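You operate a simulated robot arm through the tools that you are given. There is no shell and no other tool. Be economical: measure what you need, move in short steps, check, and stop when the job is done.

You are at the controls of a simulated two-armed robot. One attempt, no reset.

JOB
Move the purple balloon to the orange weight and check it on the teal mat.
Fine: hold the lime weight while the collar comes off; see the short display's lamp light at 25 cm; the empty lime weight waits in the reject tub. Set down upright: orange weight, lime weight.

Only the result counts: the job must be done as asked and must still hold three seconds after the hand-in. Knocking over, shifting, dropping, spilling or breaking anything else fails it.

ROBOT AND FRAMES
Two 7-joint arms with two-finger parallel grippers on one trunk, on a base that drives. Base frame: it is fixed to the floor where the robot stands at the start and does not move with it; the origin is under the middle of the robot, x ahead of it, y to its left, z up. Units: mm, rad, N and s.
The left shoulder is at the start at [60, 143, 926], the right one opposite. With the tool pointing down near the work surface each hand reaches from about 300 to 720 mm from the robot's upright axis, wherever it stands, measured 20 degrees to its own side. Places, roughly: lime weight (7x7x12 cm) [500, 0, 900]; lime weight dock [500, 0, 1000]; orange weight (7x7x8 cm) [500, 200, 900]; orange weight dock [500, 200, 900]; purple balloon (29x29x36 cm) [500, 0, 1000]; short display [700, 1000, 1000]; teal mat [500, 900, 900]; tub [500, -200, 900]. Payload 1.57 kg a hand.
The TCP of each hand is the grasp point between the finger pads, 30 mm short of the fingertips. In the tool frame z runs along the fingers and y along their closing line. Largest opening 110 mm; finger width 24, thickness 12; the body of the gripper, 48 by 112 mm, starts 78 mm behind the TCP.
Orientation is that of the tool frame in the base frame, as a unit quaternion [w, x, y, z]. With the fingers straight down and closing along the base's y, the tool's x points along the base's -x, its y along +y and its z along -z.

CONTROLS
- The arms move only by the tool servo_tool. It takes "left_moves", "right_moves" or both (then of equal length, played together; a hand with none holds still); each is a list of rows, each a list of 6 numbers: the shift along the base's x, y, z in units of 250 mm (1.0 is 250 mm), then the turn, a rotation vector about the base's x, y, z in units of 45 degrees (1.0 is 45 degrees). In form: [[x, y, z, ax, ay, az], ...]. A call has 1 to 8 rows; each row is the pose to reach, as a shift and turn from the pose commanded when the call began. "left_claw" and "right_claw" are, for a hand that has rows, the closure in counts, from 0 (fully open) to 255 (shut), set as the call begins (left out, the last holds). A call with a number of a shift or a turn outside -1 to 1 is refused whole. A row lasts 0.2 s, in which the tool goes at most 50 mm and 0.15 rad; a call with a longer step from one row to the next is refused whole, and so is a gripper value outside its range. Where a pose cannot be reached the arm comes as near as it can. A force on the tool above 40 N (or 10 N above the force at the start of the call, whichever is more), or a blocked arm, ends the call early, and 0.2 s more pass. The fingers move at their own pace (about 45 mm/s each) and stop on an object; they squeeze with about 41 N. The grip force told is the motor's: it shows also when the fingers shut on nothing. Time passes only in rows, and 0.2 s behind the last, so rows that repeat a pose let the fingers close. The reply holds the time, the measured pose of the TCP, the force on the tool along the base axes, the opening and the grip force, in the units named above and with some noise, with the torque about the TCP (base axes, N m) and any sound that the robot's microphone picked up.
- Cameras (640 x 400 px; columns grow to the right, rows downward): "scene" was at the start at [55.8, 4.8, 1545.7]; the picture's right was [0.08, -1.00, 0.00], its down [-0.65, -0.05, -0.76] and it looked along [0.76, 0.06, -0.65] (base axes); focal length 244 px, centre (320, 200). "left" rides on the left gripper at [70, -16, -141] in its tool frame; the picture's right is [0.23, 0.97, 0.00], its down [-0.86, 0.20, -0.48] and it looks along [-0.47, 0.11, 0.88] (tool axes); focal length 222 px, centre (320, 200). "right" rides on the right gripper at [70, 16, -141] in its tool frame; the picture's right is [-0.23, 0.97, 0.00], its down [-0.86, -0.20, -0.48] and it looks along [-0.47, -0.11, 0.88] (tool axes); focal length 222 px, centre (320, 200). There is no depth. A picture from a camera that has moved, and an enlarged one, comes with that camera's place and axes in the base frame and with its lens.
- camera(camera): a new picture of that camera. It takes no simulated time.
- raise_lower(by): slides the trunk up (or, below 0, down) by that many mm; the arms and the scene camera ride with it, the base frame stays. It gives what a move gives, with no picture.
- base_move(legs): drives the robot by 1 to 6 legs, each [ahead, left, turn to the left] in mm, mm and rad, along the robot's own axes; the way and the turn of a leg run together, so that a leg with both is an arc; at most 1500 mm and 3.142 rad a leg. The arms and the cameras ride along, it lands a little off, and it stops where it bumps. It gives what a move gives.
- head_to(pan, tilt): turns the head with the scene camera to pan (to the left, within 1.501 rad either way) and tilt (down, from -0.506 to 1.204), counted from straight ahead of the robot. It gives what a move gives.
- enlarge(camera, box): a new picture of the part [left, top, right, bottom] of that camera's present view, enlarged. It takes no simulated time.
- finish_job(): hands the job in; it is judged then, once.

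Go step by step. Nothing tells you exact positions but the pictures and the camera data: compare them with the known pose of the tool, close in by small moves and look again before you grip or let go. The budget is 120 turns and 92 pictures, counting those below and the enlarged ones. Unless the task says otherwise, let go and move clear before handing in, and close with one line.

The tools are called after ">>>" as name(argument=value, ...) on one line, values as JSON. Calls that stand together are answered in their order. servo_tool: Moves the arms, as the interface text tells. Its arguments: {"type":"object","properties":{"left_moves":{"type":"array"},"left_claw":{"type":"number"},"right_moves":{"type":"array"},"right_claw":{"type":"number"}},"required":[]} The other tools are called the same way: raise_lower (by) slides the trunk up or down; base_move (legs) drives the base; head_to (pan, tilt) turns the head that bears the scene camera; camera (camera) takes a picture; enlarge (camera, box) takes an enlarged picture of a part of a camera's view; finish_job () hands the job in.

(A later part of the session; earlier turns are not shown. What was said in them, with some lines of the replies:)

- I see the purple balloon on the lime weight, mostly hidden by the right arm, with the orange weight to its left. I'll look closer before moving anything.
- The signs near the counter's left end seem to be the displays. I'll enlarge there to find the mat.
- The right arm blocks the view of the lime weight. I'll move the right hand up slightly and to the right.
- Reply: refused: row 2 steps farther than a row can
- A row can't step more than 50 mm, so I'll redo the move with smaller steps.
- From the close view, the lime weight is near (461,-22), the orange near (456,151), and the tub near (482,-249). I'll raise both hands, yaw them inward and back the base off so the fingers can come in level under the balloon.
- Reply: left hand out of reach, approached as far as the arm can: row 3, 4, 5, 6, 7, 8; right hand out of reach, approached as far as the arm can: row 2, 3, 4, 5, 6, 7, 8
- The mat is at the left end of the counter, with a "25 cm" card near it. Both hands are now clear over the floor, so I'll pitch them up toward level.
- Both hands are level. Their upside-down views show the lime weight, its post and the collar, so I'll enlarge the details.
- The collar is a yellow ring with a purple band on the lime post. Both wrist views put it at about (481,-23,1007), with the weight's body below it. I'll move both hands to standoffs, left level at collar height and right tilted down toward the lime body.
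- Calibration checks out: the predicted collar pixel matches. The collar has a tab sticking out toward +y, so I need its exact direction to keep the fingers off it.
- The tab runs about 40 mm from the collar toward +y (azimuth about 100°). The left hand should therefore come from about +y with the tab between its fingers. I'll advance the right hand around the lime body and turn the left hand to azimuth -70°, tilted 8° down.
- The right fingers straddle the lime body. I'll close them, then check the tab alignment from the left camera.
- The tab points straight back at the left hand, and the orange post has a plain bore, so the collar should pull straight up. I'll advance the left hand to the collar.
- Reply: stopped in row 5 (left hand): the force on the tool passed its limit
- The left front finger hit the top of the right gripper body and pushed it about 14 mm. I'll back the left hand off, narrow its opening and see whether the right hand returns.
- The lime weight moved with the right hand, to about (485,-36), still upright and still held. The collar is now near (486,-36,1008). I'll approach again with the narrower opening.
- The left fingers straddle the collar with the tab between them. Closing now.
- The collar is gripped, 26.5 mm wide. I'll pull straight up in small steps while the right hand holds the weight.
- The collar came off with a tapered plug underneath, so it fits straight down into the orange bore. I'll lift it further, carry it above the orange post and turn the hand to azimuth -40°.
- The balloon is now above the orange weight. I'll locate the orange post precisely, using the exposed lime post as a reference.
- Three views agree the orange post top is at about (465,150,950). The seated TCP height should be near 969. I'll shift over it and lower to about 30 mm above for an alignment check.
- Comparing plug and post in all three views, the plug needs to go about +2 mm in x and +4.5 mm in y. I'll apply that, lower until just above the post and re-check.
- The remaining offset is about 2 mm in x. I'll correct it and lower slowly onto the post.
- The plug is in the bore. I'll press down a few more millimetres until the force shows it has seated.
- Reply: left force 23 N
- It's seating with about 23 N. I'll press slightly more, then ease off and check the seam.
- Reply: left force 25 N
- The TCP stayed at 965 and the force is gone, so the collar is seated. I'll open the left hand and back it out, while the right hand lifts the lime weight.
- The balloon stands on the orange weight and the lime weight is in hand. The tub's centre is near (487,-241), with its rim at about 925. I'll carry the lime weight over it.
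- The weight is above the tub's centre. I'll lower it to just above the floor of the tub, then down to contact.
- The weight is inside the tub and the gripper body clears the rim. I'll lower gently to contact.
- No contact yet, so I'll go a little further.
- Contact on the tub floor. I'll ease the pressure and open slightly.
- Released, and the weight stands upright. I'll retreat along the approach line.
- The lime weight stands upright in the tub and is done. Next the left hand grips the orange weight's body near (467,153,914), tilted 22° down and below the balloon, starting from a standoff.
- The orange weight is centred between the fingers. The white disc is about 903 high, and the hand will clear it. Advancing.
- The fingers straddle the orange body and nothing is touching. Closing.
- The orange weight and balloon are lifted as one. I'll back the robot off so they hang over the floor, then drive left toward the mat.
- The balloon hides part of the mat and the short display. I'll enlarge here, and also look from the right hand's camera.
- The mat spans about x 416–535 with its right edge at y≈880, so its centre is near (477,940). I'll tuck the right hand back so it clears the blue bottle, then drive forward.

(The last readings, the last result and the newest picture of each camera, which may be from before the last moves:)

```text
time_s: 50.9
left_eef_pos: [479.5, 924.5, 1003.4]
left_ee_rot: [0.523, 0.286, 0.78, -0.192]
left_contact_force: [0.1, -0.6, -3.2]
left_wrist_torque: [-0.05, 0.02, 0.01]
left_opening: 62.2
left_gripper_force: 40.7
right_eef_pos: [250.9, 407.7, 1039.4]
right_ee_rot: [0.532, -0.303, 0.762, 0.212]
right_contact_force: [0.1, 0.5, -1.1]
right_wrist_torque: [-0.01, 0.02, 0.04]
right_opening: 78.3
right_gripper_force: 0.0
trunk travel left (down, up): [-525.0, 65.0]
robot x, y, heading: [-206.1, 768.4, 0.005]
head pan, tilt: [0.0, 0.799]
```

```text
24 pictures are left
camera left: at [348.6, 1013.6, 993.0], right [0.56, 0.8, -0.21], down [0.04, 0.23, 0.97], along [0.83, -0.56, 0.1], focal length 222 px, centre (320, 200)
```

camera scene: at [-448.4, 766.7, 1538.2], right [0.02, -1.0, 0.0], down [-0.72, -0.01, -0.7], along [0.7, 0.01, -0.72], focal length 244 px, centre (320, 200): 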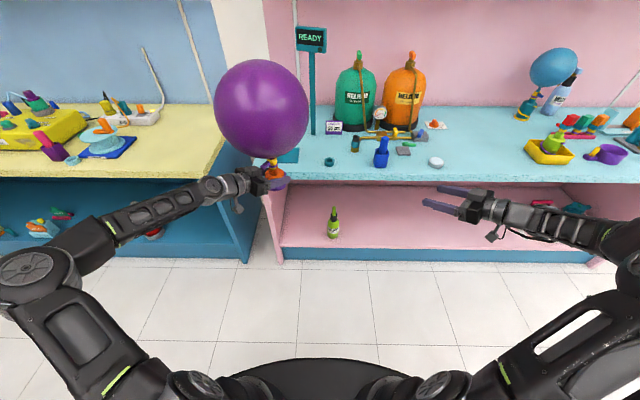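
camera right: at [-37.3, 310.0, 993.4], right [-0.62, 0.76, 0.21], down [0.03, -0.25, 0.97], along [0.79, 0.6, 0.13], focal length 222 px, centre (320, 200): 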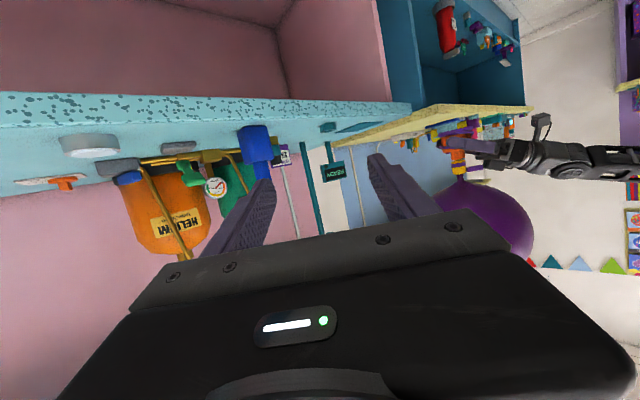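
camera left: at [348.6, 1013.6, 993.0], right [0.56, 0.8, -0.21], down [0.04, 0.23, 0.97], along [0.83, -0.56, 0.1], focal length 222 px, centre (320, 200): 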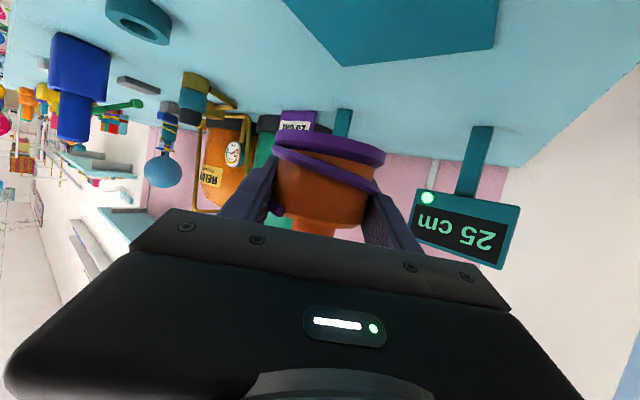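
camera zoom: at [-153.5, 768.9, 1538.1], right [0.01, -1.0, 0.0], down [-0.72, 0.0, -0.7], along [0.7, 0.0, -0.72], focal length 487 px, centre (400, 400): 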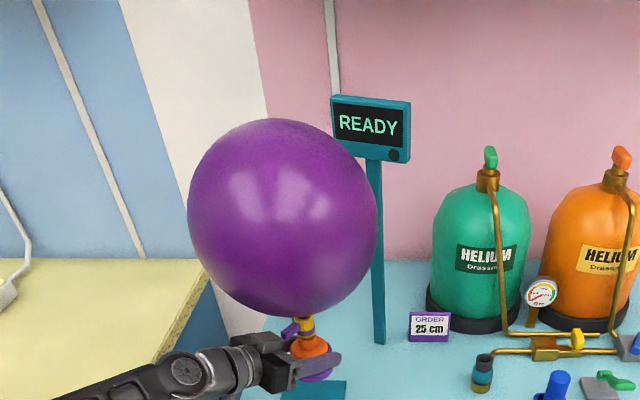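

The short display already reads "25 cm" with its lamp lit. The mat measures x 416–540, y 879–1000, centre (479,940). I'll shift 15 mm left and lower to just above it.

>>> servo_tool(left_moves=[[0, 0.031, -0.05, 0, 0, 0], [0, 0.062, -0.13, 0, 0, 0], [0, 0.062, -0.21, 0, 0, 0], [0, 0.062, -0.28, 0, 0, 0], [0, 0.062, -0.32, 0, 0, 0]])

>>> camera(camera="left")

>>> camera(camera="scene")

```text
time_s: 52.1
left_eef_pos: [479.0, 940.9, 923.7]
left_ee_rot: [0.524, 0.285, 0.78, -0.191]
left_contact_force: [0.0, -1.0, -2.6]
left_wrist_torque: [-0.02, 0.03, -0.02]
left_opening: 62.1
left_gripper_force: 41.4
right_eef_pos: [250.9, 408.0, 1038.8]
right_ee_rot: [0.532, -0.303, 0.762, 0.211]
right_contact_force: [-0.4, 0.6, 0.2]
right_wrist_torque: [0.01, 0.0, 0.02]
right_opening: 78.1
right_gripper_force: 0.1
trunk travel left (down, up): [-525.0, 65.0]
robot x, y, heading: [-206.5, 769.8, 0.009]
head pan, tilt: [0.0, 0.799]
```

```text
23 pictures are left
camera left: at [348.5, 1029.5, 913.6], right [0.56, 0.8, -0.21], down [0.04, 0.23, 0.97], along [0.83, -0.56, 0.1], focal length 222 px, centre (320, 200)
```

left: 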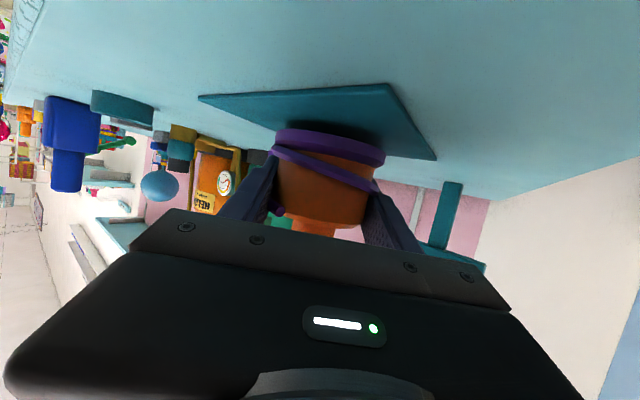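

```text
22 pictures are left
camera scene: at [-154.6, 769.0, 1538.2], right [0.01, -1.0, 0.0], down [-0.72, -0.01, -0.7], along [0.7, 0.0, -0.72], focal length 244 px, centre (320, 200)
```

scene: 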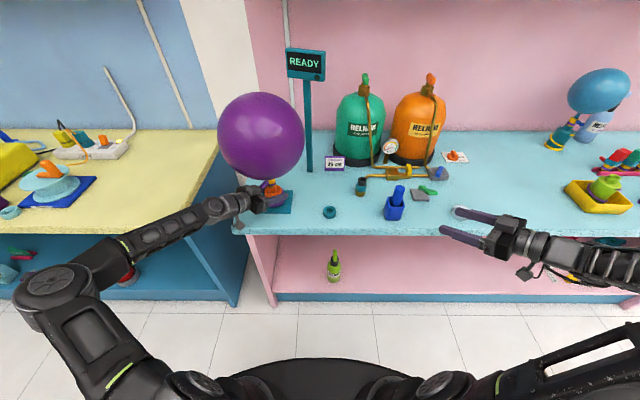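

The weight is right above the mat's centre. Lowering gently to contact.

>>> servo_tool(left_moves=[[0, 0, -0.01, 0, 0, 0], [0, 0, -0.02, 0, 0, 0], [0, 0, -0.028, 0, 0, 0], [0, 0, -0.034, 0, 0, 0]])

```text
time_s: 53.1
left_eef_pos: [479.3, 939.4, 916.8]
left_ee_rot: [0.524, 0.286, 0.779, -0.191]
left_contact_force: [-0.8, 0.9, 1.1]
left_wrist_torque: [0.08, 0.0, 0.01]
left_opening: 62.3
left_gripper_force: 40.3
right_eef_pos: [249.2, 408.8, 1039.8]
right_ee_rot: [0.532, -0.303, 0.762, 0.212]
right_contact_force: [0.1, 0.1, 0.3]
right_wrist_torque: [0.02, 0.03, -0.01]
right_opening: 78.0
right_gripper_force: 0.0
trunk travel left (down, up): [-525.0, 65.0]
robot x, y, heading: [-205.0, 768.8, 0.008]
head pan, tilt: [0.0, 0.799]
```

It's resting on the mat. I'll nudge 1 mm down, open, and back out along the approach line.

>>> servo_tool(left_moves=[[0, 0, -0.005, 0, 0, 0], [0, 0, -0.005, 0, 0, 0]])

>>> servo_tool(left_moves=[[0, 0, 0, 0, 0, 0], [0, 0, 0, 0, 0, 0], [0, 0, 0, 0, 0, 0], [0, 0, 0, 0, 0, 0]], left_claw=46)

>>> camera(camera="left")

```text
time_s: 53.7
left_eef_pos: [478.2, 940.2, 916.0]
left_ee_rot: [0.525, 0.286, 0.779, -0.19]
left_contact_force: [1.8, 0.8, 8.5]
left_wrist_torque: [0.34, 0.03, -0.08]
left_opening: 62.1
left_gripper_force: 41.3
right_eef_pos: [249.8, 408.3, 1040.7]
right_ee_rot: [0.532, -0.304, 0.762, 0.212]
right_contact_force: [-0.6, 0.6, -0.1]
right_wrist_torque: [-0.02, 0.01, -0.01]
right_opening: 78.1
right_gripper_force: 0.0
trunk travel left (down, up): [-525.0, 65.0]
robot x, y, heading: [-210.8, 767.3, 0.01]
head pan, tilt: [0.0, 0.799]
```

```text
time_s: 54.7
left_eef_pos: [478.3, 940.0, 916.5]
left_ee_rot: [0.523, 0.286, 0.78, -0.191]
left_contact_force: [-0.1, -0.3, 0.1]
left_wrist_torque: [-0.02, 0.01, 0.02]
left_opening: 90.4
left_gripper_force: 0.1
right_eef_pos: [249.0, 406.8, 1039.5]
right_ee_rot: [0.532, -0.303, 0.762, 0.211]
right_contact_force: [-0.6, 0.0, 0.1]
right_wrist_torque: [-0.01, 0.0, -0.02]
right_opening: 77.8
right_gripper_force: 0.0
trunk travel left (down, up): [-525.0, 65.0]
robot x, y, heading: [-206.3, 773.5, 0.007]
head pan, tilt: [0.0, 0.799]
```

```text
21 pictures are left
camera left: at [347.8, 1029.0, 904.4], right [0.56, 0.8, -0.21], down [0.04, 0.23, 0.97], along [0.83, -0.56, 0.1], focal length 222 px, centre (320, 200)
```

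left: 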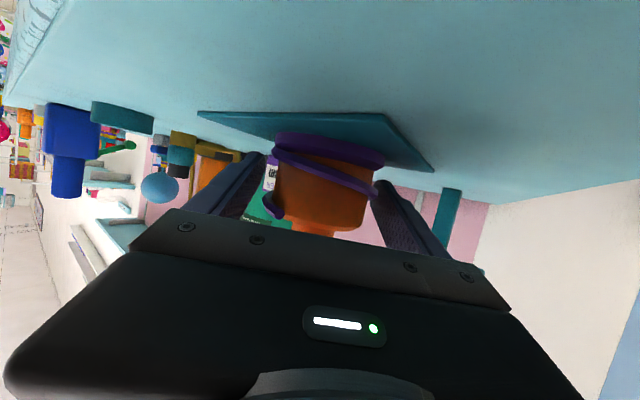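

The orange weight stands on the mat and the fingers are clear. Retreating along the approach line.

>>> servo_tool(left_moves=[[-0.05, 0.042, 0.026, 0, 0, 0], [-0.12, 0.1, 0.063, 0, 0, 0], [-0.2, 0.168, 0.105, 0, 0, 0], [-0.29, 0.243, 0.153, 0, 0, 0], [-0.38, 0.319, 0.2, 0, 0, 0], [-0.48, 0.403, 0.25, 0, 0, 0], [-0.58, 0.45, 0.29, 0, 0, 0]])

>>> camera(camera="scene")

>>> camera(camera="left")

```text
time_s: 56.3
left_eef_pos: [332.7, 1053.9, 987.5]
left_ee_rot: [0.523, 0.286, 0.78, -0.191]
left_contact_force: [0.4, -0.1, 0.2]
left_wrist_torque: [0.0, 0.0, 0.02]
left_opening: 90.4
left_gripper_force: 0.0
right_eef_pos: [249.5, 408.7, 1040.2]
right_ee_rot: [0.532, -0.303, 0.762, 0.211]
right_contact_force: [-0.6, 0.3, 0.2]
right_wrist_torque: [0.01, -0.01, 0.01]
right_opening: 78.1
right_gripper_force: 0.0
trunk travel left (down, up): [-525.0, 65.0]
robot x, y, heading: [-208.2, 767.1, 0.007]
head pan, tilt: [0.0, 0.799]
```

```text
20 pictures are left
camera scene: at [-155.5, 768.9, 1538.2], right [0.01, -1.0, 0.0], down [-0.72, 0.0, -0.7], along [0.7, 0.0, -0.72], focal length 244 px, centre (320, 200)
```

scene: 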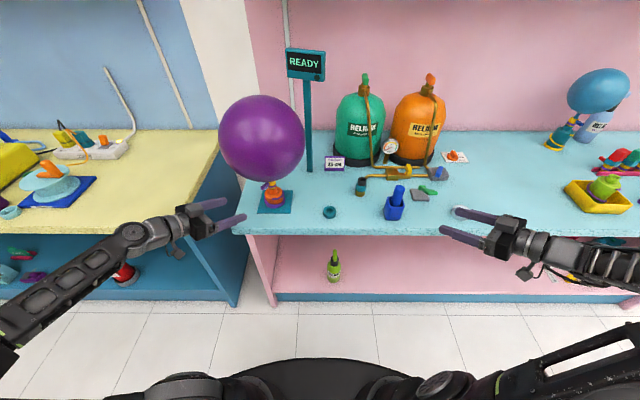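

```text
19 pictures are left
camera left: at [202.4, 1143.8, 977.7], right [0.56, 0.8, -0.21], down [0.04, 0.23, 0.97], along [0.82, -0.56, 0.1], focal length 222 px, centre (320, 200)
```

left: 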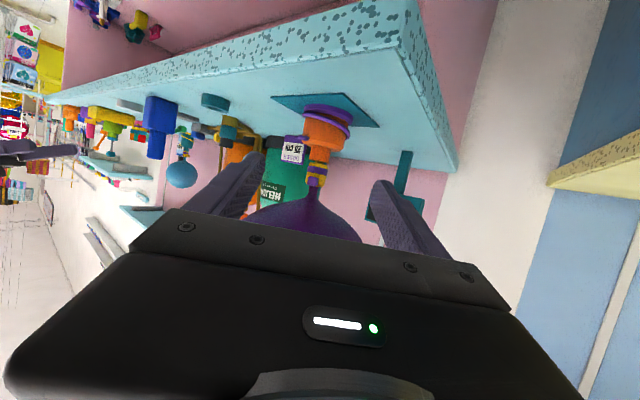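

Placed and clear. I'll check the short display's lamp and the lime weight.

>>> enlarge(camera="left", box=[240, 80, 440, 240])

>>> enlarge(camera="scene", box=[540, 140, 640, 230])

>>> enlarge(camera="scene", box=[200, 40, 360, 230])

```text
2.50 times, centred on (340, 160) of left
camera zoom: at [202.4, 1143.8, 977.7], right [0.56, 0.8, -0.21], down [0.04, 0.23, 0.97], along [0.82, -0.56, 0.1], focal length 555 px, centre (270, 300)
```

zoom: 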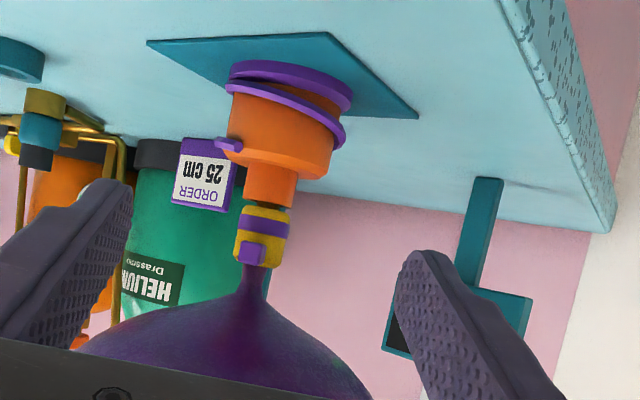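

```text
4.44 times, centred on (590, 185) of scene
camera zoom: at [-155.5, 768.9, 1538.2], right [0.01, -1.0, 0.0], down [-0.72, 0.0, -0.7], along [0.7, 0.0, -0.72], focal length 1083 px, centre (-880, 267)
```

zoom: 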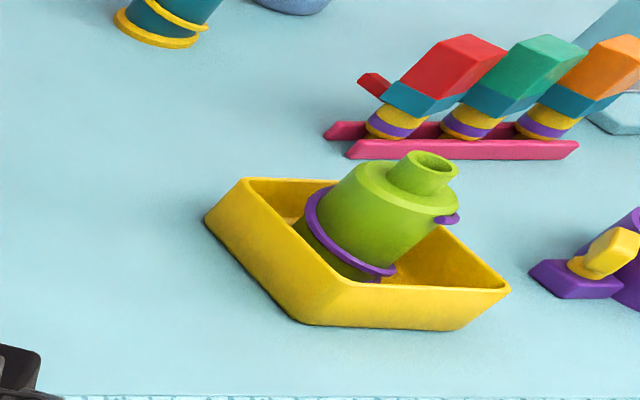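

```text
2.11 times, centred on (280, 135) of scene
camera zoom: at [-155.5, 768.9, 1538.2], right [0.01, -1.0, 0.0], down [-0.72, 0.0, -0.7], along [0.7, 0.0, -0.72], focal length 513 px, centre (404, 337)
```

zoom: 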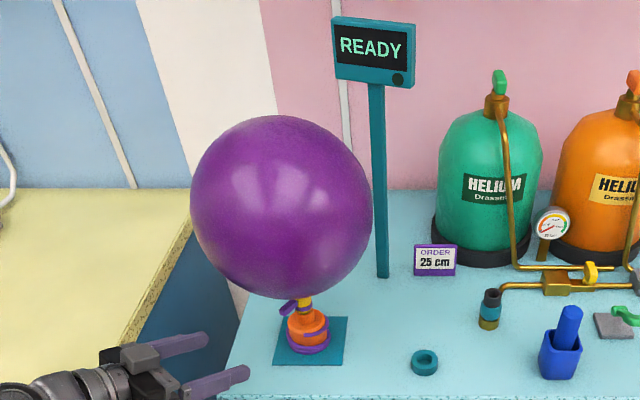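

The lime weight is upright in the tub; the lean is only wide-angle distortion. A finger hides the short display, so I'll close the left fingers to uncover it.

>>> servo_tool(left_moves=[[-0.05, 0, 0, 0, 0, 0], [-0.1, 0, 0, 0, 0, 0], [-0.1, 0, 0, 0, 0, 0], [-0.1, 0, 0, 0, 0, 0], [-0.1, 0, 0, 0, 0, 0], [-0.1, 0, 0, 0, 0, 0]], left_claw=255)

>>> enlarge(camera="left", box=[240, 80, 460, 250])

```text
time_s: 57.7
left_eef_pos: [307.8, 1054.3, 986.0]
left_ee_rot: [0.523, 0.286, 0.78, -0.192]
left_contact_force: [0.9, -0.2, -0.6]
left_wrist_torque: [-0.04, -0.01, -0.01]
left_opening: 0.0
left_gripper_force: 18.6
right_eef_pos: [250.0, 408.4, 1040.7]
right_ee_rot: [0.532, -0.303, 0.762, 0.211]
right_contact_force: [-0.4, -0.9, -0.2]
right_wrist_torque: [0.02, 0.03, -0.01]
right_opening: 78.1
right_gripper_force: 0.0
trunk travel left (down, up): [-525.0, 65.0]
robot x, y, heading: [-208.4, 773.8, 0.008]
head pan, tilt: [0.0, 0.799]
```

```text
2.35 times, centred on (350, 165) of left
camera zoom: at [177.6, 1143.2, 976.7], right [0.56, 0.8, -0.21], down [0.04, 0.23, 0.97], along [0.83, -0.56, 0.1], focal length 523 px, centre (249, 282)
```

zoom: 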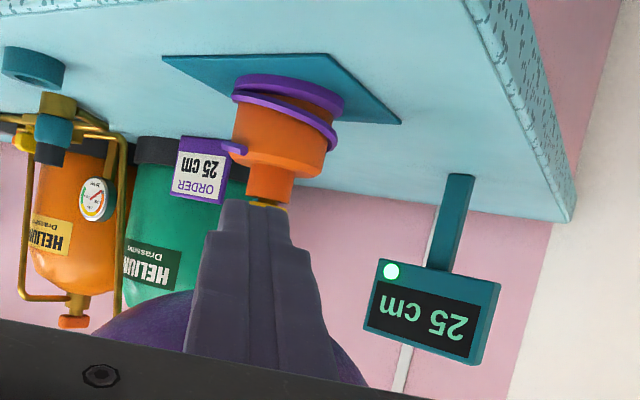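

The short display reads "25 cm" with its lamp lit. The balloon stands upright on the orange weight on the mat, the lime weight is in the tub, and both hands are clear, so I'm handing in.

>>> finish_job()

```text
The job is handed in.
```

The job is handed in: the purple balloon is on the orange weight on the teal mat, the short display's lamp is lit at 25 cm, and the empty lime weight stands upright in the reject tub.
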